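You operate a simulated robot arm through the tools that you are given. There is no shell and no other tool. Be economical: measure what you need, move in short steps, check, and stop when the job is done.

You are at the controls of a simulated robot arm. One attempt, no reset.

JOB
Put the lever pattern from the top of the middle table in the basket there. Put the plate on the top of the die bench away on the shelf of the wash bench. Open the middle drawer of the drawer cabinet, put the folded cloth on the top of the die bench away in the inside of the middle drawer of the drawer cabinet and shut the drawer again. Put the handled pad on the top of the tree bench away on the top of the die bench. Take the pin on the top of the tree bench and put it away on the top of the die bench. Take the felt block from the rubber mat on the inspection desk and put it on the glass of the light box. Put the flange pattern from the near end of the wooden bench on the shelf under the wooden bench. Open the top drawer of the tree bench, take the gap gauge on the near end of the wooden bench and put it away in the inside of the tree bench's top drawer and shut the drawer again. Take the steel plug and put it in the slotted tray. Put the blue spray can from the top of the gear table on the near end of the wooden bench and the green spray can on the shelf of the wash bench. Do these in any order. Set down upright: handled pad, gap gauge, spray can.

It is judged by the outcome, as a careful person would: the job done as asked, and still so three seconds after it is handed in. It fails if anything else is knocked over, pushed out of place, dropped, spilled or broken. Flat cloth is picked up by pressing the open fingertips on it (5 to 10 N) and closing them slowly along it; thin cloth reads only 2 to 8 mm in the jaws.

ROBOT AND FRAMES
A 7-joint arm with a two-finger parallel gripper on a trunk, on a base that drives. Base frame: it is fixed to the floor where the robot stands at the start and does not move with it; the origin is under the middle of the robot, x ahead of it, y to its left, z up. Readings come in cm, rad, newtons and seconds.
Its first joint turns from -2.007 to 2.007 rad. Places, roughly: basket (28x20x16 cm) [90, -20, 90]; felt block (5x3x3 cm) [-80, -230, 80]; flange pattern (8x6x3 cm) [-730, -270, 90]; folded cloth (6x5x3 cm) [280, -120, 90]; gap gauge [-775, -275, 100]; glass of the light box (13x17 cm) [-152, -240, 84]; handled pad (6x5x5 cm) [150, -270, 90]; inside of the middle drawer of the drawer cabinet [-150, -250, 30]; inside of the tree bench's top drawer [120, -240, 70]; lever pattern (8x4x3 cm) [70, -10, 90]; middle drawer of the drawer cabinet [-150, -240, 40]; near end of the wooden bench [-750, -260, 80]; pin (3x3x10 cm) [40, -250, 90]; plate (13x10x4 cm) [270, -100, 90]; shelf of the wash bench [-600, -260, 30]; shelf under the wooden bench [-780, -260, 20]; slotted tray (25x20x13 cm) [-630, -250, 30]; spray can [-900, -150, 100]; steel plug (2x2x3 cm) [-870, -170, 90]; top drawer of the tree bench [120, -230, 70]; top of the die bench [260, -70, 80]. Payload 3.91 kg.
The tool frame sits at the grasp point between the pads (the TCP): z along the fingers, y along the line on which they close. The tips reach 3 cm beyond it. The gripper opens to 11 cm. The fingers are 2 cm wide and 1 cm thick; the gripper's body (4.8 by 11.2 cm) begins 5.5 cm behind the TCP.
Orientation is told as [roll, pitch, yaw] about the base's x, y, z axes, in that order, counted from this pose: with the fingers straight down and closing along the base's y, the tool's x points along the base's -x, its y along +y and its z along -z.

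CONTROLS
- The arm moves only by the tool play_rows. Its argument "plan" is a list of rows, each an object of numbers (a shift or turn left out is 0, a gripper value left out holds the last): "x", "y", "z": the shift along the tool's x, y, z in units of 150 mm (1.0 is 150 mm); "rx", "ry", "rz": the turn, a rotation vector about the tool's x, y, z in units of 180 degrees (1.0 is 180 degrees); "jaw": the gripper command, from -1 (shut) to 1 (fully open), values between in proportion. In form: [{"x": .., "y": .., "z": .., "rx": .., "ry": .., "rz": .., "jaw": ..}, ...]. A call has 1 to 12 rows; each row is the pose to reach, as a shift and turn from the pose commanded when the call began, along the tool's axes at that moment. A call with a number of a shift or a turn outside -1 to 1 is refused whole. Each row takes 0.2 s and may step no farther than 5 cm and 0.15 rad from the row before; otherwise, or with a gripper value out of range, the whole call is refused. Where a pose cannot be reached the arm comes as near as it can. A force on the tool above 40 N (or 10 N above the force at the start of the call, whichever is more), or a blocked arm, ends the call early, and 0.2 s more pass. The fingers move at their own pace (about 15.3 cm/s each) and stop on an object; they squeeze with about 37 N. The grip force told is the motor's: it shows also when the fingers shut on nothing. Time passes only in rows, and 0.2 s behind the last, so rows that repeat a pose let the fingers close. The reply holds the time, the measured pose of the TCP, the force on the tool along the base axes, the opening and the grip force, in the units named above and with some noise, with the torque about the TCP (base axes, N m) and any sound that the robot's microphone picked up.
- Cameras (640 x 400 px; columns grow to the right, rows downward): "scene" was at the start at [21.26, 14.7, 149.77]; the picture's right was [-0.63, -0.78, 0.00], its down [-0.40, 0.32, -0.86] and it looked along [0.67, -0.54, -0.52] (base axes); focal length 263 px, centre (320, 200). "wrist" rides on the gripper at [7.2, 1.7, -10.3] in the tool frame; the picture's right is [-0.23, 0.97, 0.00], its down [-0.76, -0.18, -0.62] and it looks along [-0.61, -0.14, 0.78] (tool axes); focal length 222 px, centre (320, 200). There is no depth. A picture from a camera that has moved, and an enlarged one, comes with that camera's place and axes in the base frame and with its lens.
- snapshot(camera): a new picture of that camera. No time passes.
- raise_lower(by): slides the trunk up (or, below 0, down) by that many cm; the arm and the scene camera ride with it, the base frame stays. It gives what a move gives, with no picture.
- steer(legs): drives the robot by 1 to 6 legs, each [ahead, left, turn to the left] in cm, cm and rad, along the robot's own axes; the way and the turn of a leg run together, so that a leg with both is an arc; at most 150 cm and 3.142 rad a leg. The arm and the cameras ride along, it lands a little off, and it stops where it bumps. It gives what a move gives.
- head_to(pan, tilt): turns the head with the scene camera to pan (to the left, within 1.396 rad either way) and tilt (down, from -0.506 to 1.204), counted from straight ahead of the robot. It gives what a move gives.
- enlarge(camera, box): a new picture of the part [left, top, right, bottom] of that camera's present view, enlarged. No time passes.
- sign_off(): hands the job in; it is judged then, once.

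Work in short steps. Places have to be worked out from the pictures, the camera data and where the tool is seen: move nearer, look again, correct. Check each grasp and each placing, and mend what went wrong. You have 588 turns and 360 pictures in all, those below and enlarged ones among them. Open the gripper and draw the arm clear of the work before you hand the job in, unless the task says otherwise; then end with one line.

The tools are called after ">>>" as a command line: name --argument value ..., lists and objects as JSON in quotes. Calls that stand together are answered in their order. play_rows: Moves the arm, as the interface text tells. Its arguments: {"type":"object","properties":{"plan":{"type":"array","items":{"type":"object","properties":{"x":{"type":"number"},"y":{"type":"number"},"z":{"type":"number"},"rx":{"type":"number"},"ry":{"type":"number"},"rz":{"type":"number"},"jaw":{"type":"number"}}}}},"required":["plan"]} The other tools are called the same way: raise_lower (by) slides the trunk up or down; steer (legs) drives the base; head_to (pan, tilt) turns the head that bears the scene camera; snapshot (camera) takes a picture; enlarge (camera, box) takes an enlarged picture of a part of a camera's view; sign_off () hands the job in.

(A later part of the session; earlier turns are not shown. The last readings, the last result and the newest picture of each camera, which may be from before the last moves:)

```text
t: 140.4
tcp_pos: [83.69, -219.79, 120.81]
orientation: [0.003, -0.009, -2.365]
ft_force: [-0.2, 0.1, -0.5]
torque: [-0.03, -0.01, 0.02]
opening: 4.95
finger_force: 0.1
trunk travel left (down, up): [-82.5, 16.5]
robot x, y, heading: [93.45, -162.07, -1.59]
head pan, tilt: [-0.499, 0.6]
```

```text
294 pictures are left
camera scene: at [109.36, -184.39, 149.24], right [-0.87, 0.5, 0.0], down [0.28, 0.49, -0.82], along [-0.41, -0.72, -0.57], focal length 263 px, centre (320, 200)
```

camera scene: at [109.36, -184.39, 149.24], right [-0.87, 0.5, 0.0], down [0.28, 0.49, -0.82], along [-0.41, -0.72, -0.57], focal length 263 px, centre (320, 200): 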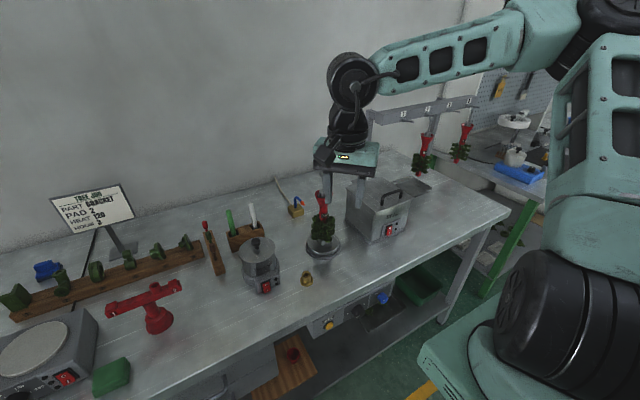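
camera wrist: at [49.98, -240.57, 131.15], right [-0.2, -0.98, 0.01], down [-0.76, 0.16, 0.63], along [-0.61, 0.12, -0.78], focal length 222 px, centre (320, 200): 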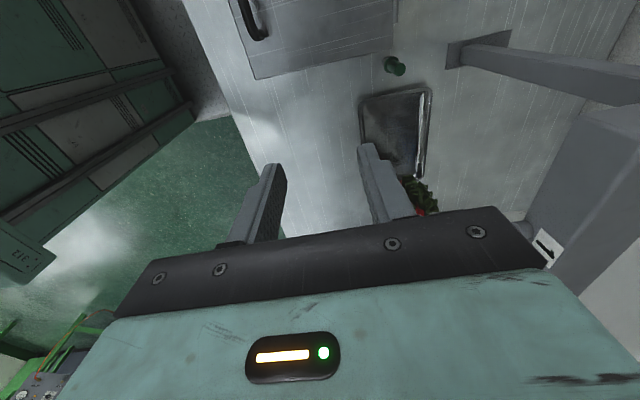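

>>> play_rows --plan '[{"x": -0.2, "y": -0.2}, {"x": -0.4, "y": -0.39}, {"x": -0.6, "y": -0.59}, {"x": -0.8, "y": -0.79}, {"x": -0.98, "y": -0.96}]'

>>> play_rows --plan '[{"x": -0.2, "y": -0.2}, {"x": -0.4, "y": -0.39, "ry": -0.02}, {"x": -0.6, "y": -0.59, "ry": -0.04}, {"x": -0.8, "y": -0.79, "ry": -0.0556}, {"x": -0.98, "y": -0.96, "ry": -0.0556}]'

>>> snapshot --camera "scene"

>>> snapshot --camera "wrist"

```text
t: 141.6
tcp_pos: [63.13, -219.92, 120.78]
orientation: [0.005, -0.009, -2.364]
ft_force: [0.4, 0.1, 0.5]
torque: [-0.02, 0.02, 0.01]
opening: 4.95
finger_force: 0.1
trunk travel left (down, up): [-82.5, 16.5]
robot x, y, heading: [93.47, -161.95, -1.591]
head pan, tilt: [-0.499, 0.6]
```

```text
t: 142.8
tcp_pos: [42.51, -219.76, 120.98]
orientation: [0.004, -0.183, -2.365]
ft_force: [0.1, -0.3, 0.0]
torque: [0.02, 0.02, 0.02]
opening: 4.97
finger_force: 0.0
trunk travel left (down, up): [-82.5, 16.5]
robot x, y, heading: [93.34, -161.71, -1.586]
head pan, tilt: [-0.499, 0.6]
```

```text
293 pictures are left
camera scene: at [109.39, -184.38, 149.24], right [-0.87, 0.5, 0.0], down [0.28, 0.49, -0.83], along [-0.41, -0.72, -0.56], focal length 263 px, centre (320, 200)
```

scene: 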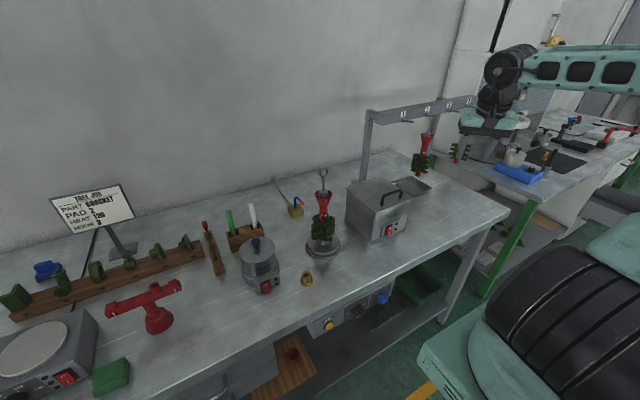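

```text
292 pictures are left
camera wrist: at [50.13, -214.77, 129.78], right [0.52, -0.85, 0.05], down [-0.58, -0.32, 0.75], along [-0.62, -0.42, -0.66], focal length 222 px, centre (320, 200)
```

wrist: 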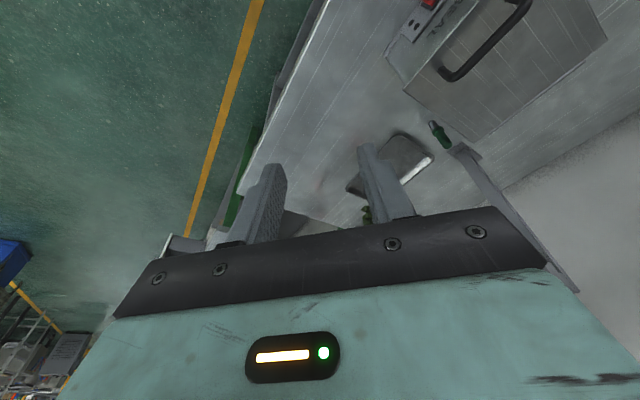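

The lean is as planned. I advance toward the pin at height.

>>> play_rows --plan '[{"x": -0.2, "y": 0.2, "z": 0.035}, {"x": -0.4, "y": 0.41, "z": 0.07}, {"x": -0.6, "y": 0.62, "z": 0.105}, {"x": -0.8, "y": 0.83, "z": 0.14}, {"x": -0.92, "y": 0.95, "z": 0.163}]'

>>> snapshot --camera "scene"

>>> snapshot --camera "wrist"

```text
t: 144.0
tcp_pos: [42.74, -239.69, 120.97]
orientation: [0.003, -0.182, -2.363]
ft_force: [-1.2, 0.2, 0.6]
torque: [-0.05, -0.01, -0.04]
opening: 4.93
finger_force: 0.2
trunk travel left (down, up): [-82.5, 16.5]
robot x, y, heading: [93.33, -161.92, -1.593]
head pan, tilt: [-0.499, 0.6]
```

```text
291 pictures are left
camera scene: at [109.34, -184.35, 149.25], right [-0.87, 0.5, 0.0], down [0.28, 0.49, -0.83], along [-0.41, -0.72, -0.56], focal length 263 px, centre (320, 200)
```

scene: 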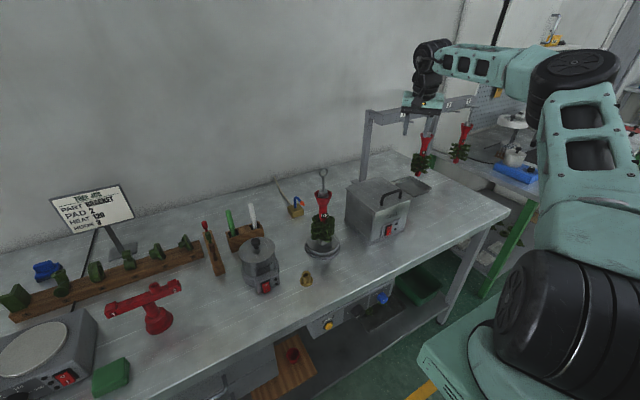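

```text
290 pictures are left
camera wrist: at [50.24, -234.62, 129.91], right [0.52, -0.85, 0.04], down [-0.58, -0.32, 0.75], along [-0.62, -0.42, -0.66], focal length 222 px, centre (320, 200)
```

wrist: 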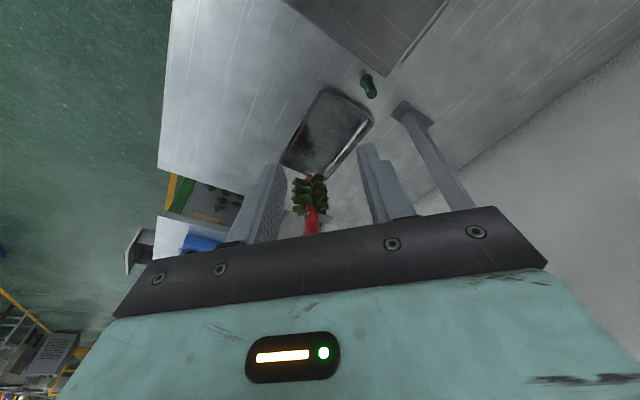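

The forearm now comes along y, clear of the hooks. The pin top reads (42.4,-250.8), so I move over it.

>>> play_rows --plan '[{"x": -0.2, "y": 0.2, "z": 0.035}, {"x": -0.4, "y": 0.4, "z": 0.07}, {"x": -0.525, "y": 0.513, "z": 0.09}]'

>>> snapshot --camera "wrist"

>>> enlarge --camera "scene" --box '[330, 20, 490, 230]'

```text
t: 144.8
tcp_pos: [44.09, -247.95, 120.48]
orientation: [0.003, -0.181, -2.366]
ft_force: [-1.7, 0.4, 0.4]
torque: [-0.05, -0.11, 0.09]
opening: 4.95
finger_force: 0.1
out of reach, approached as far as the arm can: row 2, 3
trunk travel left (down, up): [-82.5, 16.5]
robot x, y, heading: [93.49, -162.33, -1.589]
head pan, tilt: [-0.499, 0.6]
```

```text
289 pictures are left
camera wrist: at [51.55, -242.89, 129.43], right [0.52, -0.85, 0.04], down [-0.58, -0.32, 0.75], along [-0.62, -0.42, -0.66], focal length 222 px, centre (320, 200)
```

wrist: 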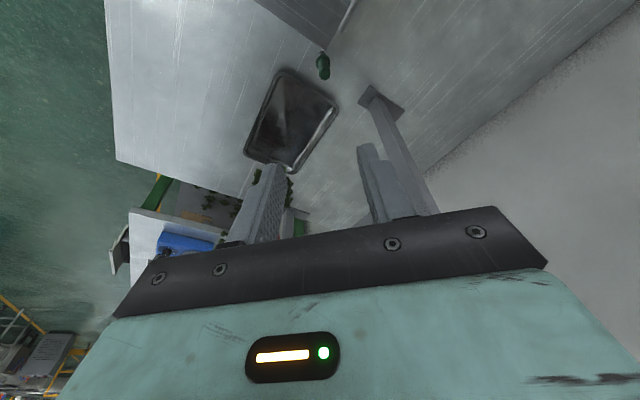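

```text
1.90 times, centred on (410, 125) of scene
camera zoom: at [109.31, -184.33, 149.25], right [-0.87, 0.5, 0.0], down [0.28, 0.49, -0.83], along [-0.41, -0.72, -0.56], focal length 501 px, centre (149, 343)
```

zoom: 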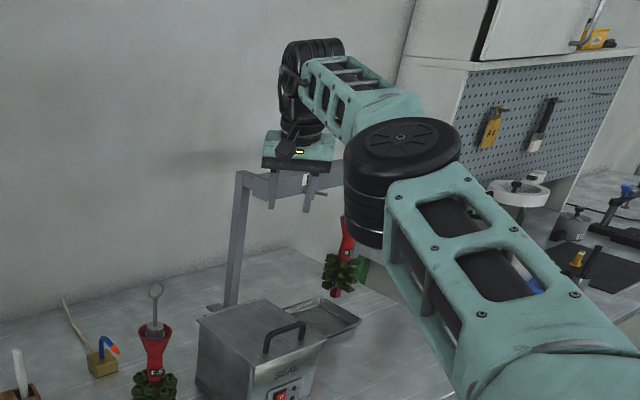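

Just out of reach here. I pull back 10 cm with the arm and bring the base closer.

>>> play_rows --plan '[{"x": 0.2, "y": -0.2, "z": -0.035}, {"x": 0.4, "y": -0.41, "z": -0.07}, {"x": 0.6, "y": -0.62, "z": -0.1}]'

>>> steer --legs '[[9, -8, 0]]'

>>> snapshot --camera "wrist"

```text
t: 145.6
tcp_pos: [43.83, -235.18, 119.96]
orientation: [0.004, -0.183, -2.364]
ft_force: [1.7, -0.3, -0.6]
torque: [0.01, 0.01, -0.01]
opening: 4.97
finger_force: 0.1
trunk travel left (down, up): [-82.5, 16.5]
robot x, y, heading: [93.5, -161.84, -1.595]
head pan, tilt: [-0.499, 0.6]
```

```text
t: 146.9
tcp_pos: [35.1, -243.8, 120.19]
orientation: [0.004, -0.184, -2.369]
ft_force: [0.1, 0.3, 0.5]
torque: [-0.02, 0.02, 0.03]
opening: 4.97
finger_force: 0.1
trunk travel left (down, up): [-82.5, 16.5]
robot x, y, heading: [85.12, -170.69, -1.594]
head pan, tilt: [-0.499, 0.6]
```

```text
287 pictures are left
camera wrist: at [42.85, -238.82, 129.02], right [0.52, -0.85, 0.05], down [-0.58, -0.32, 0.75], along [-0.63, -0.42, -0.66], focal length 222 px, centre (320, 200)
```

wrist: 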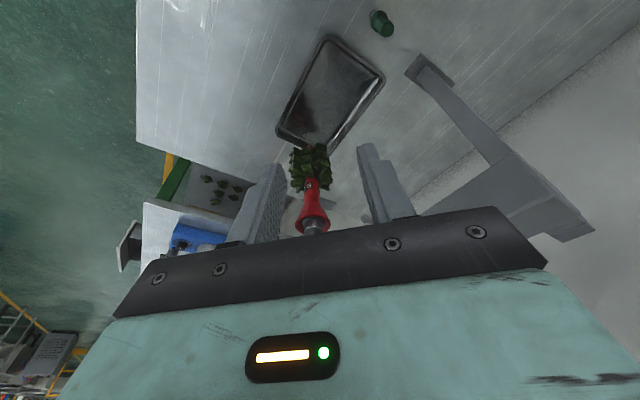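

I'm near hook 1, so I shift +x first and only then move in over the pin.

>>> play_rows --plan '[{"x": 0.17, "y": 0.17, "z": -0.03}, {"x": 0.343, "y": 0.34, "z": -0.063}, {"x": 0.18, "y": 0.51, "z": -0.033}, {"x": 0.018, "y": 0.679, "z": -0.003}]'

>>> snapshot --camera "wrist"

>>> enlarge --camera "scene" --box '[330, 20, 490, 230]'

```text
t: 147.9
tcp_pos: [42.26, -250.91, 120.13]
orientation: [0.002, -0.183, -2.371]
ft_force: [0.2, 0.7, 0.0]
torque: [-0.01, -0.04, 0.0]
opening: 4.95
finger_force: 0.0
trunk travel left (down, up): [-82.5, 16.5]
robot x, y, heading: [85.37, -170.95, -1.593]
head pan, tilt: [-0.499, 0.6]
```

```text
286 pictures are left
camera wrist: at [49.98, -245.82, 128.98], right [0.52, -0.85, 0.05], down [-0.58, -0.31, 0.75], along [-0.63, -0.42, -0.66], focal length 222 px, centre (320, 200)
```

wrist: 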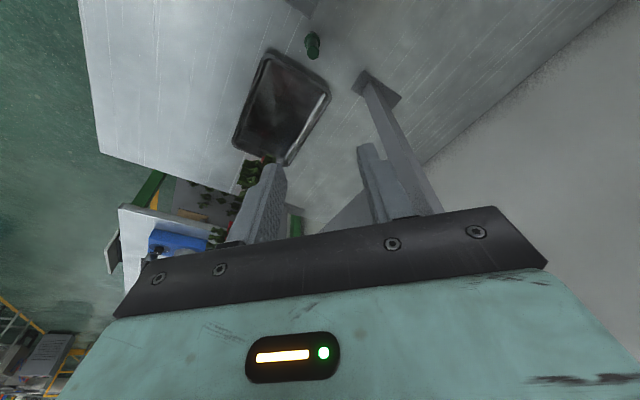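

```text
1.90 times, centred on (410, 125) of scene
camera zoom: at [100.94, -193.25, 149.25], right [-0.87, 0.5, 0.0], down [0.28, 0.49, -0.83], along [-0.41, -0.72, -0.56], focal length 501 px, centre (149, 343)
```

zoom: 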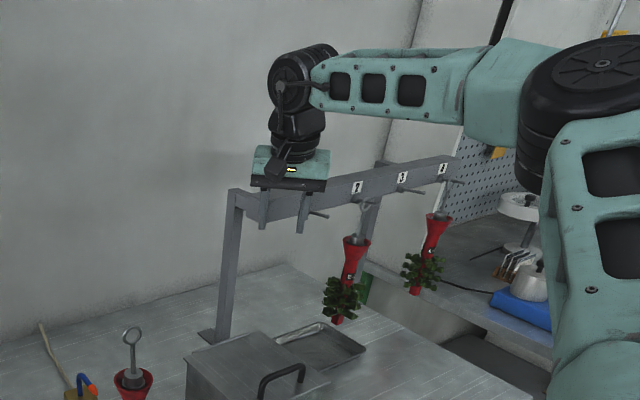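

The beam front is near y≈-257.5 and all gripper parts stay ≥2 cm clear in this attitude. I descend vertically in stages.

>>> play_rows --plan '[{"x": 0.036, "z": 0.197}, {"x": 0.072, "z": 0.393}, {"x": 0.108, "z": 0.59}, {"x": 0.144, "z": 0.786}]'

>>> snapshot --camera "wrist"

>>> enlarge --camera "scene" --box '[330, 20, 490, 230]'

```text
t: 148.9
tcp_pos: [42.5, -250.94, 108.01]
orientation: [0.002, -0.182, -2.37]
ft_force: [0.8, -0.3, 0.3]
torque: [0.0, 0.02, 0.0]
opening: 4.94
finger_force: 0.0
trunk travel left (down, up): [-82.5, 16.5]
robot x, y, heading: [84.91, -170.98, -1.589]
head pan, tilt: [-0.499, 0.6]
```

```text
284 pictures are left
camera wrist: at [50.12, -245.83, 117.03], right [0.52, -0.85, 0.04], down [-0.58, -0.32, 0.75], along [-0.63, -0.42, -0.66], focal length 222 px, centre (320, 200)
```

wrist: 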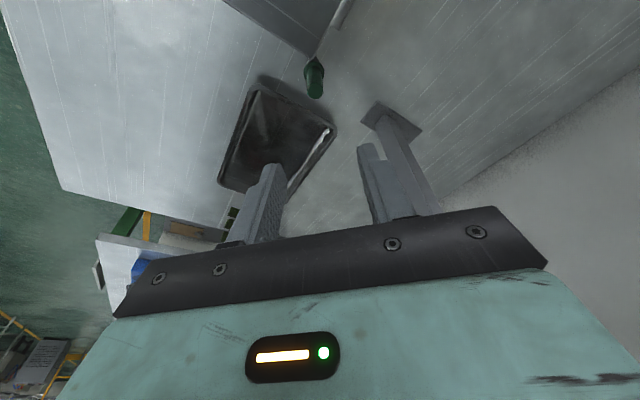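

```text
1.90 times, centred on (410, 125) of scene
camera zoom: at [100.98, -193.29, 149.25], right [-0.87, 0.5, 0.0], down [0.28, 0.49, -0.83], along [-0.41, -0.72, -0.56], focal length 501 px, centre (149, 343)
```

zoom: 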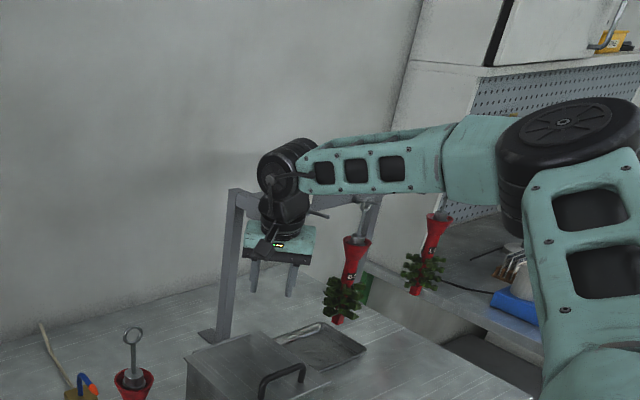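

Pin top (42.5,-251) is exactly under the TCP. I continue down.

>>> play_rows --plan '[{"x": 0.036, "z": 0.197}, {"x": 0.072, "z": 0.393}, {"x": 0.108, "z": 0.59}]'

>>> snapshot --camera "wrist"

>>> enlarge --camera "scene" --box '[330, 60, 490, 250]'

```text
t: 149.7
tcp_pos: [42.44, -250.96, 99.19]
orientation: [0.004, -0.183, -2.369]
ft_force: [-0.5, 0.6, 1.6]
torque: [-0.01, -0.02, 0.01]
opening: 4.94
finger_force: 0.2
trunk travel left (down, up): [-82.5, 16.5]
robot x, y, heading: [85.21, -171.11, -1.599]
head pan, tilt: [-0.499, 0.6]
```

```text
282 pictures are left
camera wrist: at [50.05, -245.94, 108.12], right [0.52, -0.85, 0.05], down [-0.58, -0.31, 0.75], along [-0.63, -0.42, -0.66], focal length 222 px, centre (320, 200)
```

wrist: 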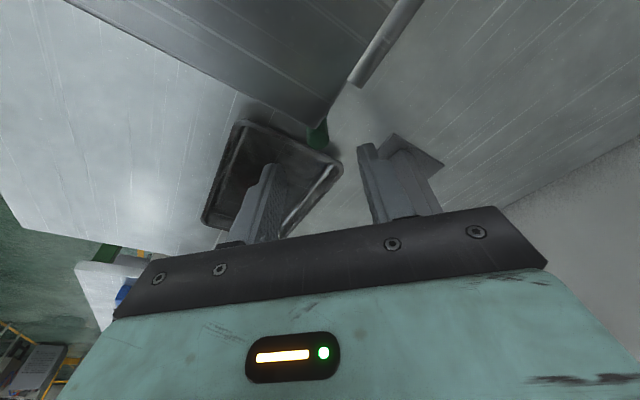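

```text
2.11 times, centred on (410, 155) of scene
camera zoom: at [100.98, -193.28, 149.25], right [-0.87, 0.5, 0.0], down [0.28, 0.49, -0.83], along [-0.41, -0.72, -0.56], focal length 553 px, centre (130, 295)
```

zoom: 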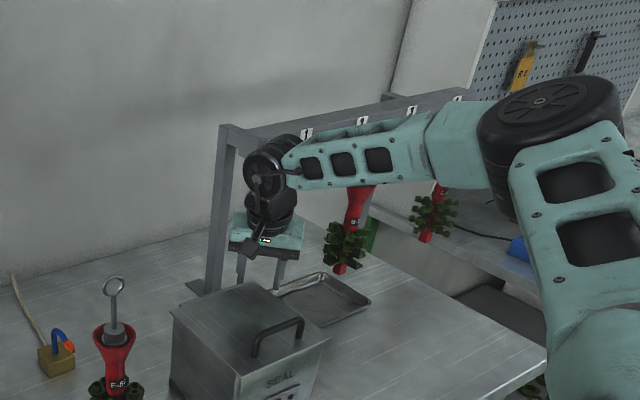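

The lid corner reads (45.7,-249.2). My body edge will stay about 0.5 cm above the lid. I lower to TCP z≈94.8 gently and grip.

>>> play_rows --plan '[{"x": 0.02, "z": 0.1}, {"x": 0.035, "z": 0.19}, {"x": 0.047, "z": 0.255}, {"x": 0.053, "z": 0.288}]'

>>> play_rows --plan '[{"jaw": -0.4}, {"jaw": -0.7}, {"jaw": -1}, {"jaw": -1}]'

>>> snapshot --camera "wrist"

```text
t: 150.7
tcp_pos: [42.33, -251.03, 94.86]
orientation: [0.002, -0.183, -2.369]
ft_force: [0.1, -0.4, 0.5]
torque: [-0.03, -0.01, -0.01]
opening: 4.93
finger_force: 0.1
trunk travel left (down, up): [-82.5, 16.5]
robot x, y, heading: [85.19, -171.19, -1.593]
head pan, tilt: [-0.499, 0.6]
```

```text
t: 151.7
tcp_pos: [42.49, -251.19, 94.9]
orientation: [0.004, -0.183, -2.368]
ft_force: [-0.6, 0.0, -0.3]
torque: [0.01, 0.03, -0.01]
opening: 1.55
finger_force: 37.5
trunk travel left (down, up): [-82.5, 16.5]
robot x, y, heading: [85.2, -170.78, -1.591]
head pan, tilt: [-0.499, 0.6]
```

```text
280 pictures are left
camera wrist: at [50.11, -246.03, 103.76], right [0.52, -0.85, 0.05], down [-0.58, -0.32, 0.75], along [-0.63, -0.42, -0.66], focal length 222 px, centre (320, 200)
```

wrist: 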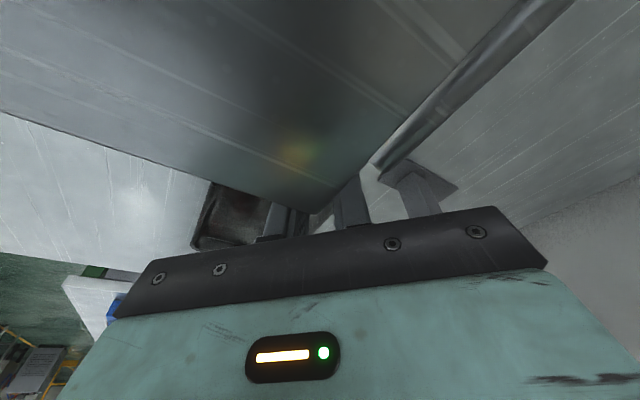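

Gripped something 1.55 cm wide at 37 N, which fits the pin handle. I lift straight up and check.

>>> play_rows --plan '[{"x": -0.036, "z": -0.197}, {"x": -0.072, "z": -0.393}, {"x": -0.108, "z": -0.59}, {"x": -0.144, "z": -0.786}, {"x": -0.18, "z": -0.983}]'

>>> play_rows --plan '[{"x": -0.036, "z": -0.197}, {"x": -0.072, "z": -0.393}, {"x": -0.108, "z": -0.59}, {"x": -0.144, "z": -0.786}]'

>>> snapshot --camera "wrist"

>>> enlarge --camera "scene" --box '[330, 20, 490, 230]'

```text
t: 152.9
tcp_pos: [42.54, -251.2, 109.74]
orientation: [0.001, -0.182, -2.37]
ft_force: [-0.4, -1.1, -0.3]
torque: [0.03, -0.03, 0.01]
opening: 1.53
finger_force: 36.8
trunk travel left (down, up): [-82.5, 16.5]
robot x, y, heading: [85.25, -170.59, -1.594]
head pan, tilt: [-0.499, 0.6]
```

```text
t: 153.9
tcp_pos: [42.59, -251.05, 121.9]
orientation: [0.005, -0.183, -2.369]
ft_force: [-0.1, -0.7, -1.1]
torque: [0.01, -0.01, 0.01]
opening: 1.55
finger_force: 37.2
trunk travel left (down, up): [-82.5, 16.5]
robot x, y, heading: [84.86, -171.13, -1.593]
head pan, tilt: [-0.499, 0.6]
```

```text
279 pictures are left
camera wrist: at [50.13, -245.87, 130.73], right [0.52, -0.85, 0.04], down [-0.58, -0.32, 0.75], along [-0.63, -0.42, -0.66], focal length 222 px, centre (320, 200)
```

wrist: 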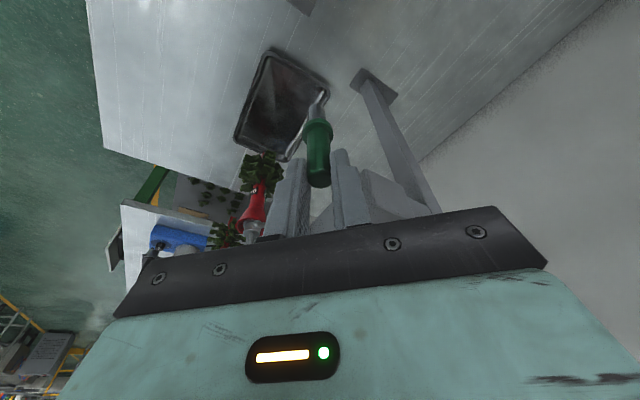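

```text
1.90 times, centred on (410, 125) of scene
camera zoom: at [100.95, -193.33, 149.24], right [-0.87, 0.5, 0.0], down [0.28, 0.49, -0.82], along [-0.41, -0.72, -0.57], focal length 501 px, centre (149, 343)
```

zoom: 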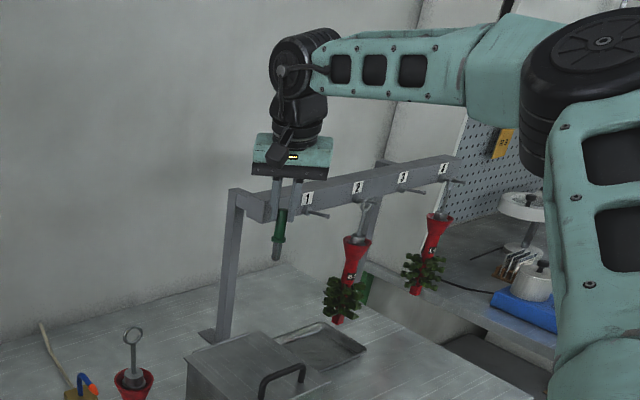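

The pin is held and nothing moved. I retract, straighten the lean, and drive to the die bench.

>>> play_rows --plan '[{"x": 0.2, "y": -0.21, "z": -0.037}, {"x": 0.4, "y": -0.42, "z": -0.074}, {"x": 0.6, "y": -0.63, "z": -0.11}, {"x": 0.8, "y": -0.84, "z": -0.148}, {"x": 0.94, "y": -0.98, "z": -0.174}, {"x": 0.94, "y": -0.98, "z": -0.174, "ry": 0.03}, {"x": 0.94, "y": -0.98, "z": -0.174, "ry": 0.0572}]'

>>> steer --legs '[[-22, 0, 0], [0, 65, 0], [0, 0, 1.59], [0, 40, 0]]'

>>> head_to --pan 0.1 --tilt 0.6

>>> snapshot --camera "scene"

```text
t: 155.5
tcp_pos: [42.47, -230.49, 121.85]
orientation: [0.004, -0.003, -2.365]
ft_force: [0.5, 0.2, -0.3]
torque: [-0.05, 0.02, 0.03]
opening: 1.52
finger_force: 37.1
trunk travel left (down, up): [-82.5, 16.5]
robot x, y, heading: [85.08, -170.52, -1.592]
head pan, tilt: [-0.499, 0.6]
```

```text
t: 166.3
tcp_pos: [210.45, -152.43, 121.67]
orientation: [0.005, -0.005, -0.771]
ft_force: [-0.9, 0.2, -0.8]
torque: [-0.01, -0.03, 0.0]
opening: 1.51
finger_force: 36.8
trunk travel left (down, up): [-82.5, 16.5]
robot x, y, heading: [149.43, -111.37, 0.004]
head pan, tilt: [-0.499, 0.6]
```

```text
t: 167.3
tcp_pos: [210.32, -152.49, 121.65]
orientation: [0.004, -0.003, -0.77]
ft_force: [0.0, 0.4, -0.6]
torque: [-0.01, -0.01, 0.05]
opening: 1.52
finger_force: 37.1
trunk travel left (down, up): [-82.5, 16.5]
robot x, y, heading: [149.48, -111.32, 0.002]
head pan, tilt: [0.099, 0.6]
```

```text
277 pictures are left
camera scene: at [172.53, -90.02, 149.24], right [0.1, -0.99, 0.0], down [-0.56, -0.06, -0.83], along [0.82, 0.09, -0.56], focal length 263 px, centre (320, 200)
```

scene: 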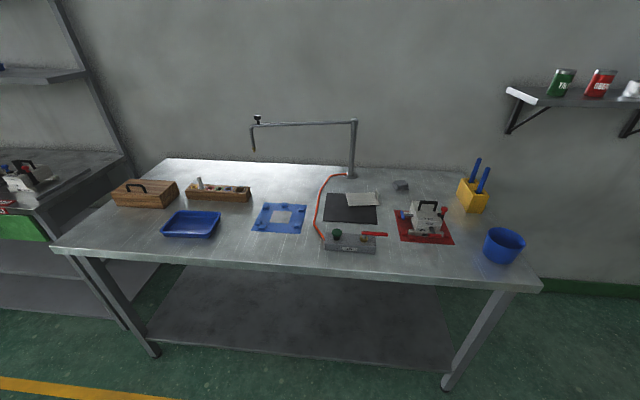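

>>> enlarge --camera "scene" --box '[300, 160, 460, 260]'

>>> enlarge --camera "scene" --box '[50, 140, 330, 290]'

```text
4.00 times, centred on (380, 210) of scene
camera zoom: at [172.53, -90.02, 149.24], right [0.1, -0.99, 0.0], down [-0.56, -0.06, -0.83], along [0.82, 0.09, -0.56], focal length 1051 px, centre (80, 160)
```

zoom: 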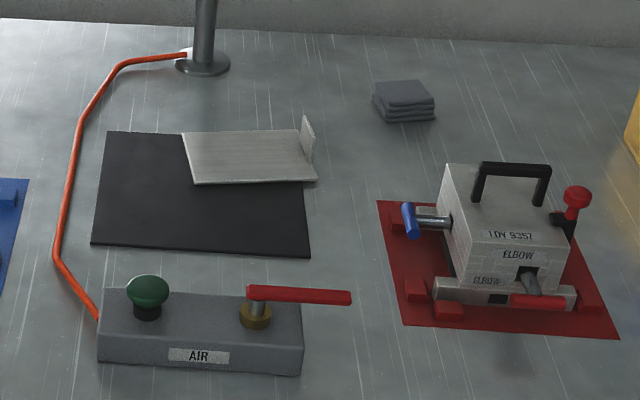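

```text
2.29 times, centred on (190, 215) of scene
camera zoom: at [172.53, -90.02, 149.24], right [0.1, -0.99, 0.0], down [-0.56, -0.06, -0.83], along [0.82, 0.09, -0.56], focal length 601 px, centre (617, 166)
```

zoom: 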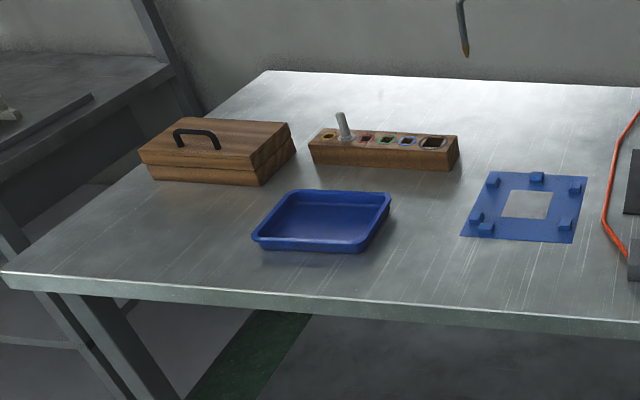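

The plate is the grey L-shaped sheet on the black mat near (268,-99), and the folded cloth is near (281,-116). I'll stand the pin in the free strip at the front right, around (235,-125). I drive closer.

>>> steer --legs '[[30, 8, 0]]'

>>> head_to --pan -0.3 --tilt 0.8

>>> snapshot --camera "scene"

>>> snapshot --camera "wrist"

```text
t: 169.3
tcp_pos: [239.96, -144.12, 121.66]
orientation: [0.004, -0.005, -0.77]
ft_force: [0.8, -0.3, -1.0]
torque: [-0.01, -0.03, 0.02]
opening: 1.57
finger_force: 36.7
trunk travel left (down, up): [-82.5, 16.5]
robot x, y, heading: [179.16, -103.14, 0.009]
head pan, tilt: [0.099, 0.6]
```

```text
t: 170.2
tcp_pos: [239.99, -144.19, 121.7]
orientation: [0.004, -0.004, -0.768]
ft_force: [0.0, -1.0, -0.8]
torque: [0.04, 0.02, 0.03]
opening: 1.53
finger_force: 37.1
trunk travel left (down, up): [-82.5, 16.5]
robot x, y, heading: [178.81, -103.03, 0.005]
head pan, tilt: [-0.3, 0.799]
```

```text
274 pictures are left
camera scene: at [201.09, -85.02, 147.56], right [-0.29, -0.96, 0.0], down [-0.69, 0.21, -0.7], along [0.67, -0.2, -0.72], focal length 263 px, centre (320, 200)
```

scene: 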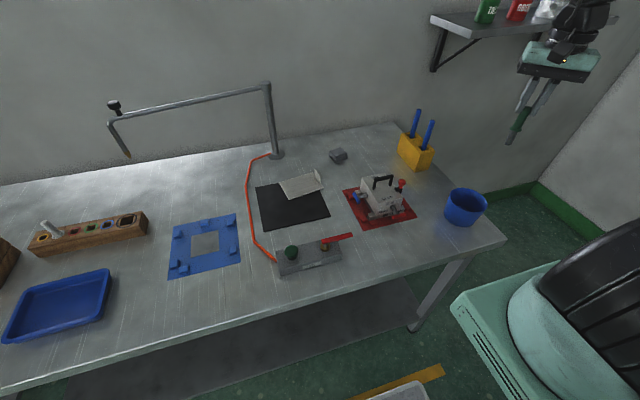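

```text
273 pictures are left
camera wrist: at [235.93, -137.91, 132.04], right [0.84, 0.54, 0.0], down [0.42, -0.66, 0.62], along [0.34, -0.52, -0.78], focal length 222 px, centre (320, 200)
```

wrist: 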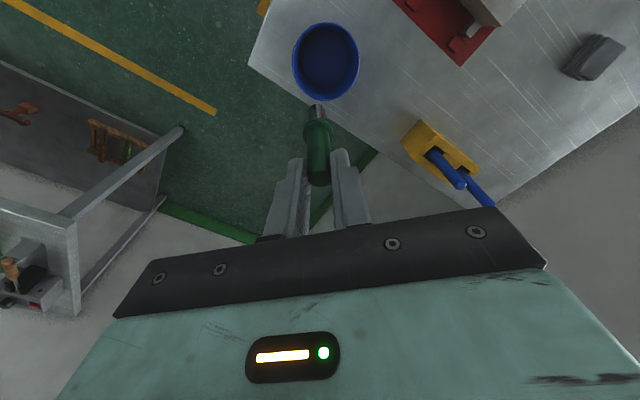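

The strip near (235,-119) is free. I move above it and lean the tool back to the grasp attitude so that the pin hangs vertical.

>>> play_rows --plan '[{"x": 0.2, "y": 0.14}, {"x": 0.4, "y": 0.28}, {"x": 0.6, "y": 0.41}, {"x": 0.7, "y": 0.48}]'

>>> play_rows --plan '[{"x": 0.2, "y": 0.14}, {"x": 0.4, "y": 0.28}, {"x": 0.6, "y": 0.41}, {"x": 0.7, "y": 0.48, "ry": -0.03}, {"x": 0.7, "y": 0.48, "ry": -0.0572}]'

>>> snapshot --camera "scene"

>>> snapshot --camera "wrist"

```text
t: 171.2
tcp_pos: [237.58, -131.74, 121.79]
orientation: [0.001, -0.002, -0.772]
ft_force: [-0.5, 0.1, -0.6]
torque: [0.05, 0.0, 0.03]
opening: 1.54
finger_force: 36.6
trunk travel left (down, up): [-82.5, 16.5]
robot x, y, heading: [179.75, -102.93, 0.0]
head pan, tilt: [-0.3, 0.799]
```

```text
t: 172.4
tcp_pos: [234.99, -119.19, 121.67]
orientation: [0.002, -0.183, -0.772]
ft_force: [0.0, 0.5, -0.9]
torque: [0.02, 0.02, 0.02]
opening: 1.54
finger_force: 37.0
trunk travel left (down, up): [-82.5, 16.5]
robot x, y, heading: [179.3, -102.88, 0.003]
head pan, tilt: [-0.3, 0.799]
```

```text
272 pictures are left
camera scene: at [201.09, -85.04, 147.55], right [-0.29, -0.96, 0.0], down [-0.69, 0.21, -0.7], along [0.67, -0.2, -0.72], focal length 263 px, centre (320, 200)
```

scene: 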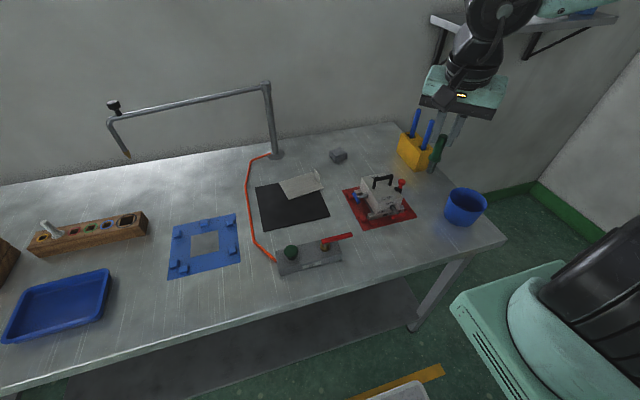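

```text
271 pictures are left
camera wrist: at [229.66, -111.7, 130.59], right [0.84, 0.54, 0.05], down [0.33, -0.57, 0.75], along [0.43, -0.61, -0.66], focal length 222 px, centre (320, 200)
```

wrist: 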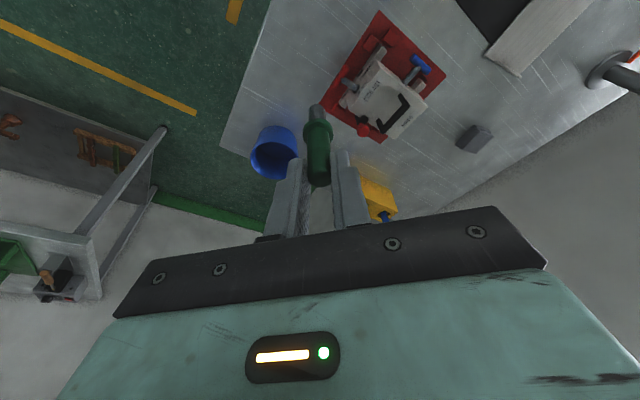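

>>> play_rows --plan '[{"x": 0.045, "z": 0.25}, {"x": 0.09, "z": 0.5}, {"x": 0.135, "z": 0.75}, {"x": 0.18, "z": 0.983}]'

>>> play_rows --plan '[{"x": 0.045, "z": 0.25}, {"x": 0.09, "z": 0.5}, {"x": 0.115, "z": 0.63}, {"x": 0.121, "z": 0.66}]'

>>> snapshot --camera "scene"

```text
t: 173.4
tcp_pos: [235.01, -119.13, 106.48]
orientation: [0.005, -0.183, -0.771]
ft_force: [0.3, -0.7, -0.2]
torque: [0.0, -0.03, -0.01]
opening: 1.53
finger_force: 37.4
trunk travel left (down, up): [-82.5, 16.5]
robot x, y, heading: [179.4, -102.92, 0.007]
head pan, tilt: [-0.3, 0.799]
```

```text
t: 174.4
tcp_pos: [235.06, -119.13, 96.65]
orientation: [0.006, -0.184, -0.773]
ft_force: [-1.1, 0.1, -1.1]
torque: [-0.01, 0.04, 0.03]
opening: 1.55
finger_force: 37.0
trunk travel left (down, up): [-82.5, 16.5]
robot x, y, heading: [179.33, -102.7, 0.0]
head pan, tilt: [-0.3, 0.799]
```

```text
270 pictures are left
camera scene: at [201.08, -85.03, 147.56], right [-0.29, -0.96, 0.0], down [-0.69, 0.21, -0.7], along [0.67, -0.2, -0.72], focal length 263 px, centre (320, 200)
```

scene: 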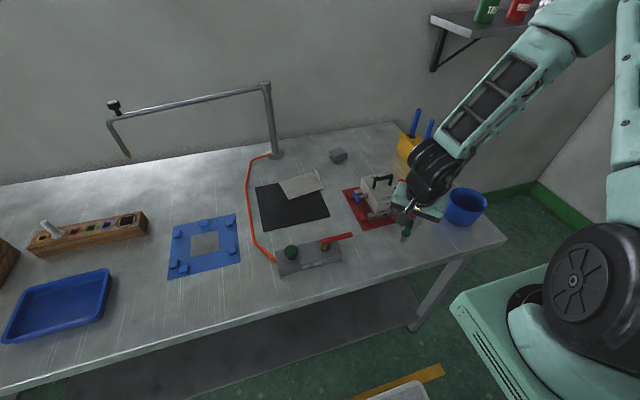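

Very close now. I lower in millimetre steps and watch the force for contact.

>>> play_rows --plan '[{"x": 0.006, "z": 0.033}, {"x": 0.012, "z": 0.066}, {"x": 0.016, "z": 0.085}]'

>>> enlarge --camera "scene" --box '[340, 160, 500, 280]'

```text
t: 175.2
tcp_pos: [234.98, -119.32, 95.31]
orientation: [0.004, -0.182, -0.772]
ft_force: [0.6, -0.6, -0.9]
torque: [-0.01, 0.0, -0.01]
opening: 1.54
finger_force: 37.3
trunk travel left (down, up): [-82.5, 16.5]
robot x, y, heading: [179.4, -103.34, 0.007]
head pan, tilt: [-0.3, 0.799]
```

```text
3.33 times, centred on (420, 220) of scene
camera zoom: at [201.08, -85.03, 147.56], right [-0.29, -0.96, 0.0], down [-0.69, 0.21, -0.7], along [0.67, -0.2, -0.72], focal length 876 px, centre (-13, 133)
```

zoom: 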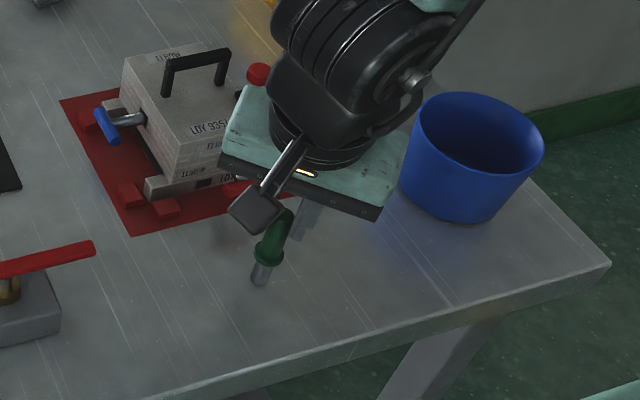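

>>> play_rows --plan '[{"x": 0.004, "z": 0.02}, {"x": 0.008, "z": 0.04}, {"x": 0.01, "z": 0.055}]'

>>> enlarge --camera "scene" --box '[380, 200, 440, 260]'

```text
t: 176.0
tcp_pos: [235.09, -119.16, 94.59]
orientation: [0.004, -0.185, -0.773]
ft_force: [0.0, -1.7, 26.7]
torque: [-0.18, -0.07, 0.04]
opening: 1.54
finger_force: 37.0
trunk travel left (down, up): [-82.5, 16.5]
robot x, y, heading: [179.23, -103.53, 0.003]
head pan, tilt: [-0.3, 0.799]
```

```text
6.67 times, centred on (410, 230) of scene
camera zoom: at [200.99, -85.0, 147.58], right [-0.29, -0.96, 0.0], down [-0.69, 0.21, -0.7], along [0.67, -0.2, -0.72], focal length 1752 px, centre (-280, 0)
```

zoom: 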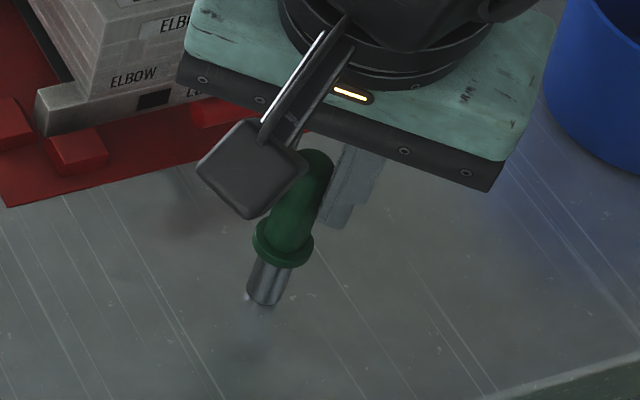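

Contact at 27 N, so the tip stands on the bench. I ease up 1 mm, open slowly and rise along the tool axis.

>>> play_rows --plan '[{"x": -0.001, "z": -0.008}, {"x": -0.001, "z": -0.008, "jaw": -0.65}, {"x": -0.001, "z": -0.008, "jaw": -0.55}, {"x": -0.001, "z": -0.008, "jaw": -0.4}, {"x": -0.001, "z": -0.008, "jaw": -0.3}]'

>>> enlarge --camera "scene" --box '[380, 200, 440, 260]'

```text
t: 177.2
tcp_pos: [234.87, -119.14, 94.55]
orientation: [0.003, -0.184, -0.772]
ft_force: [-0.6, 0.7, -0.2]
torque: [0.02, 0.0, 0.0]
opening: 3.83
finger_force: 0.0
trunk travel left (down, up): [-82.5, 16.5]
robot x, y, heading: [179.34, -103.3, 0.002]
head pan, tilt: [-0.3, 0.799]
```

```text
6.67 times, centred on (410, 230) of scene
camera zoom: at [201.09, -85.02, 147.55], right [-0.29, -0.96, 0.0], down [-0.69, 0.21, -0.7], along [0.67, -0.2, -0.72], focal length 1752 px, centre (-280, 0)
```

zoom: 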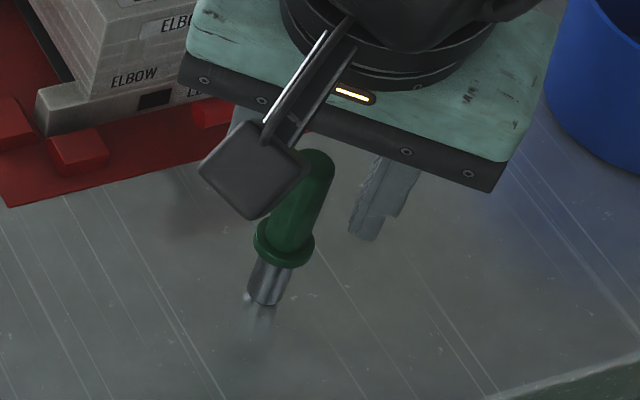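

The pin stands free. I rise along the tool axis and verify.

>>> play_rows --plan '[{"z": -0.2}, {"z": -0.5}, {"z": -0.8}, {"z": -1.0}]'

>>> play_rows --plan '[{"z": -0.3}, {"z": -0.6}, {"z": -0.8, "ry": 0.03}, {"z": -0.8, "ry": 0.0572}]'

>>> snapshot --camera "scene"

```text
t: 178.2
tcp_pos: [233.04, -117.34, 109.33]
orientation: [0.003, -0.183, -0.771]
ft_force: [-0.2, 0.0, 0.6]
torque: [-0.02, 0.02, 0.02]
opening: 3.87
finger_force: 0.1
trunk travel left (down, up): [-82.5, 16.5]
robot x, y, heading: [179.04, -103.06, 0.003]
head pan, tilt: [-0.3, 0.799]
```

```text
t: 179.2
tcp_pos: [231.26, -115.52, 121.13]
orientation: [0.002, -0.003, -0.769]
ft_force: [-0.7, 0.5, -0.6]
torque: [-0.1, 0.0, 0.01]
opening: 3.86
finger_force: 0.1
out of reach, approached as far as the arm can: row 3
trunk travel left (down, up): [-82.5, 16.5]
robot x, y, heading: [179.26, -102.74, 0.008]
head pan, tilt: [-0.3, 0.799]
```

```text
266 pictures are left
camera scene: at [201.09, -84.83, 147.53], right [-0.29, -0.96, 0.0], down [-0.69, 0.21, -0.7], along [0.67, -0.2, -0.72], focal length 263 px, centre (320, 200)
```

scene: 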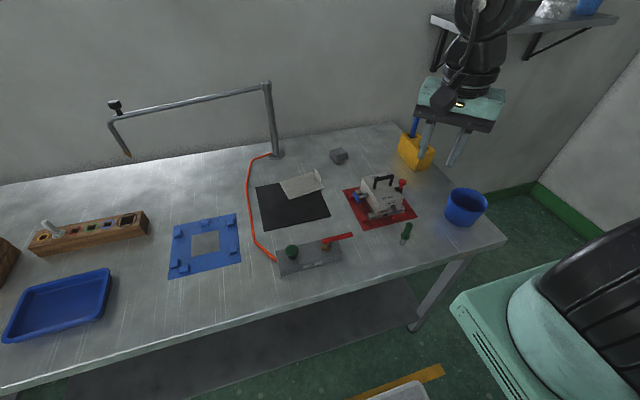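

The pin stands at the front of the die bench. Now the handled pad: I drive to the left part of the tree bench.

>>> steer --legs '[[-28, -25, 0], [0, 0, -1.575], [40, 0, 0]]'

>>> head_to --pan 0.0 --tilt 0.7

>>> snapshot --camera "scene"

```text
t: 187.5
tcp_pos: [140.63, -221.79, 121.03]
orientation: [0.004, -0.004, -2.322]
ft_force: [-0.2, -0.3, 0.4]
torque: [0.04, -0.02, 0.0]
opening: 3.85
finger_force: 0.0
trunk travel left (down, up): [-82.5, 16.5]
robot x, y, heading: [152.28, -169.52, -1.548]
head pan, tilt: [-0.3, 0.799]
```

```text
t: 188.3
tcp_pos: [140.6, -221.81, 121.05]
orientation: [0.005, -0.004, -2.323]
ft_force: [-0.9, -0.7, 0.4]
torque: [0.01, -0.01, 0.01]
opening: 3.87
finger_force: 0.1
trunk travel left (down, up): [-82.5, 16.5]
robot x, y, heading: [152.46, -169.35, -1.546]
head pan, tilt: [0.0, 0.7]
```

```text
265 pictures are left
camera scene: at [173.28, -191.88, 148.38], right [-1.0, -0.02, 0.0], down [-0.01, 0.64, -0.76], along [0.02, -0.76, -0.64], focal length 263 px, centre (320, 200)
```

scene: 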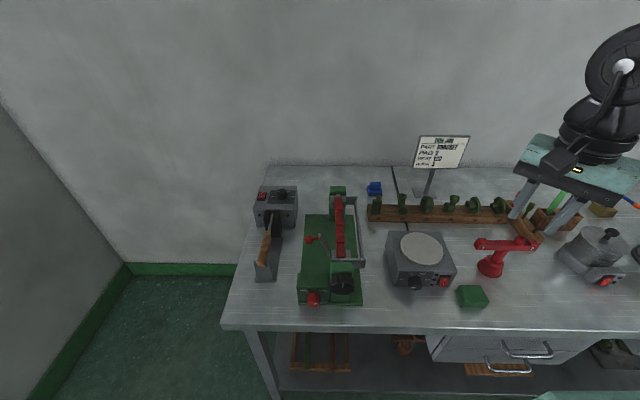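

>>> enlarge --camera "scene" --box '[310, 150, 470, 260]'

>>> snapshot --camera "wrist"

```text
3.64 times, centred on (390, 205) of scene
camera zoom: at [173.28, -191.88, 148.38], right [-1.0, -0.02, 0.0], down [-0.01, 0.64, -0.76], along [0.02, -0.76, -0.64], focal length 956 px, centre (66, 182)
```

zoom: 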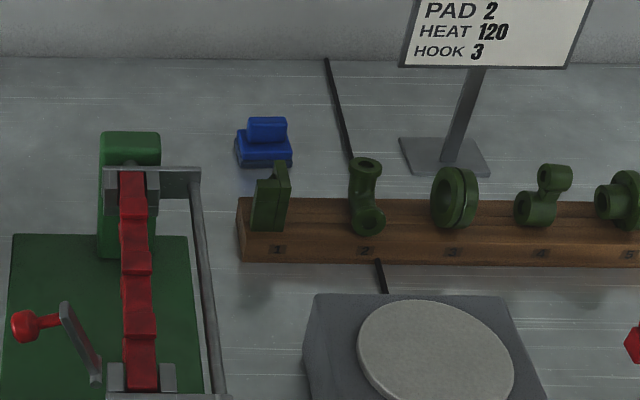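

```text
263 pictures are left
camera wrist: at [146.84, -217.63, 131.49], right [0.56, -0.83, 0.0], down [-0.65, -0.43, 0.63], along [-0.52, -0.35, -0.78], focal length 222 px, centre (320, 200)
```

wrist: 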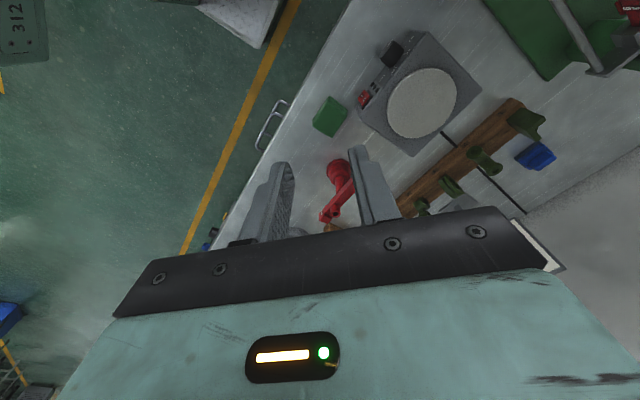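

The pad lies at about (154.5,-271) behind the pattern rack, with its handle along x. I turn the gripper to close along y and move a little closer.

>>> play_rows --plan '[{"rz": 0.045}, {"rz": 0.09}, {"rz": 0.135}, {"rz": 0.18}, {"rz": 0.225}, {"rz": 0.261}]'

>>> steer --legs '[[9, 0, 0]]'

>>> play_rows --plan '[{"x": 0.3, "jaw": 0.0}, {"x": 0.6}, {"x": 0.9}]'

>>> snapshot --camera "scene"

>>> snapshot --camera "wrist"

```text
t: 189.7
tcp_pos: [140.61, -221.9, 121.16]
orientation: [0.006, -0.001, 3.138]
ft_force: [-0.4, 0.8, 0.2]
torque: [-0.02, -0.01, 0.0]
opening: 3.84
finger_force: 0.1
trunk travel left (down, up): [-82.5, 16.5]
robot x, y, heading: [152.4, -169.51, -1.548]
head pan, tilt: [0.0, 0.7]
```

```text
t: 190.8
tcp_pos: [140.99, -230.7, 121.19]
orientation: [0.006, 0.0, -3.141]
ft_force: [0.2, 0.0, -0.2]
torque: [0.02, -0.01, 0.01]
opening: 3.85
finger_force: 0.0
trunk travel left (down, up): [-82.5, 16.5]
robot x, y, heading: [152.12, -178.19, -1.546]
head pan, tilt: [0.0, 0.7]
```

```text
t: 191.6
tcp_pos: [154.3, -230.7, 121.01]
orientation: [0.005, 0.001, 3.141]
ft_force: [-1.2, 0.2, 0.3]
torque: [-0.03, 0.01, -0.02]
opening: 5.53
finger_force: 0.1
trunk travel left (down, up): [-82.5, 16.5]
robot x, y, heading: [152.53, -178.44, -1.549]
head pan, tilt: [0.0, 0.7]
```

```text
262 pictures are left
camera scene: at [173.44, -200.7, 148.4], right [-1.0, -0.02, 0.0], down [-0.01, 0.64, -0.77], along [0.02, -0.76, -0.64], focal length 263 px, centre (320, 200)
```

scene: 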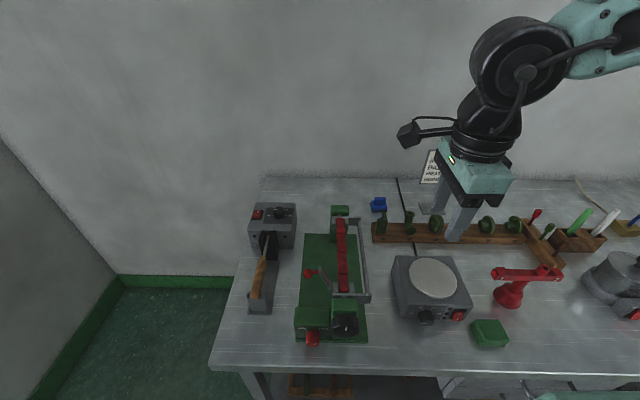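

```text
261 pictures are left
camera wrist: at [161.66, -232.37, 131.48], right [-0.23, -0.97, 0.01], down [-0.76, 0.18, 0.62], along [-0.61, 0.14, -0.78], focal length 222 px, centre (320, 200)
```

wrist: 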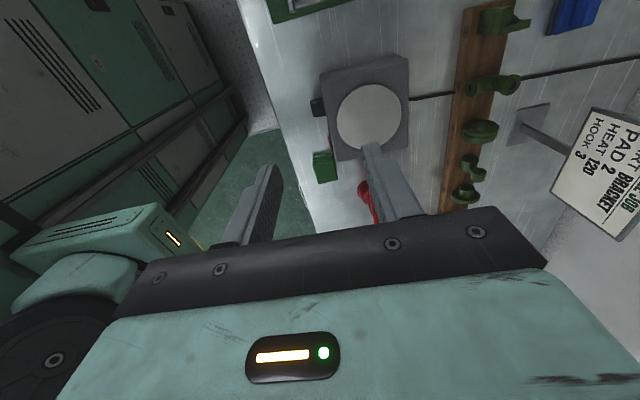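

I advance 25 cm over the rack at height.

>>> play_rows --plan '[{"y": 0.3}, {"y": 0.6}, {"y": 0.9}, {"y": 1.0}]'

>>> play_rows --plan '[{"y": 0.3}, {"y": 0.6}, {"y": 0.8}]'

>>> snapshot --camera "scene"

>>> snapshot --camera "wrist"

```text
t: 192.6
tcp_pos: [154.36, -245.78, 121.18]
orientation: [0.005, -0.001, 3.141]
ft_force: [-0.1, 0.6, 0.4]
torque: [-0.02, 0.0, 0.01]
opening: 5.5
finger_force: 0.0
trunk travel left (down, up): [-82.5, 16.5]
robot x, y, heading: [152.42, -178.56, -1.543]
head pan, tilt: [0.0, 0.7]
```

```text
t: 193.4
tcp_pos: [154.54, -257.88, 121.06]
orientation: [0.006, 0.0, 3.142]
ft_force: [-0.5, 0.5, 0.5]
torque: [-0.03, -0.01, -0.03]
opening: 5.52
finger_force: 0.0
trunk travel left (down, up): [-82.5, 16.5]
robot x, y, heading: [152.57, -178.4, -1.543]
head pan, tilt: [0.0, 0.7]
```

```text
260 pictures are left
camera scene: at [173.5, -200.69, 148.39], right [-1.0, -0.02, 0.0], down [-0.02, 0.64, -0.77], along [0.02, -0.76, -0.64], focal length 263 px, centre (320, 200)
```

scene: 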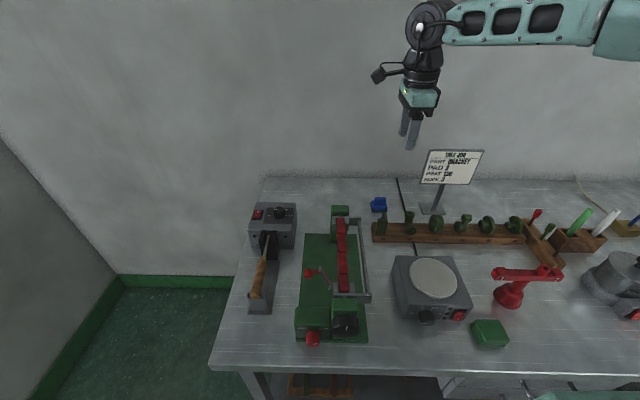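

```text
259 pictures are left
camera wrist: at [161.74, -259.52, 131.58], right [-0.23, -0.97, 0.01], down [-0.76, 0.18, 0.62], along [-0.61, 0.14, -0.78], focal length 222 px, centre (320, 200)
```

wrist: 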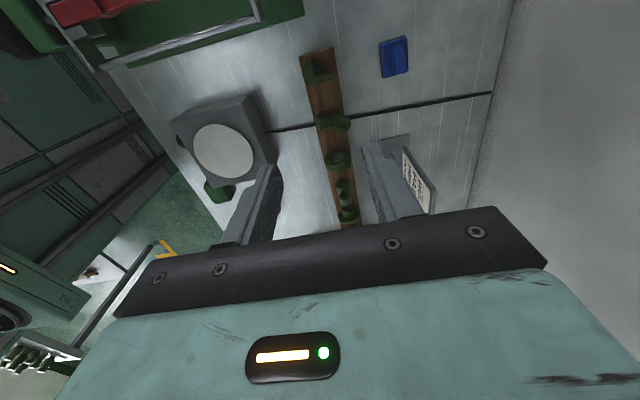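

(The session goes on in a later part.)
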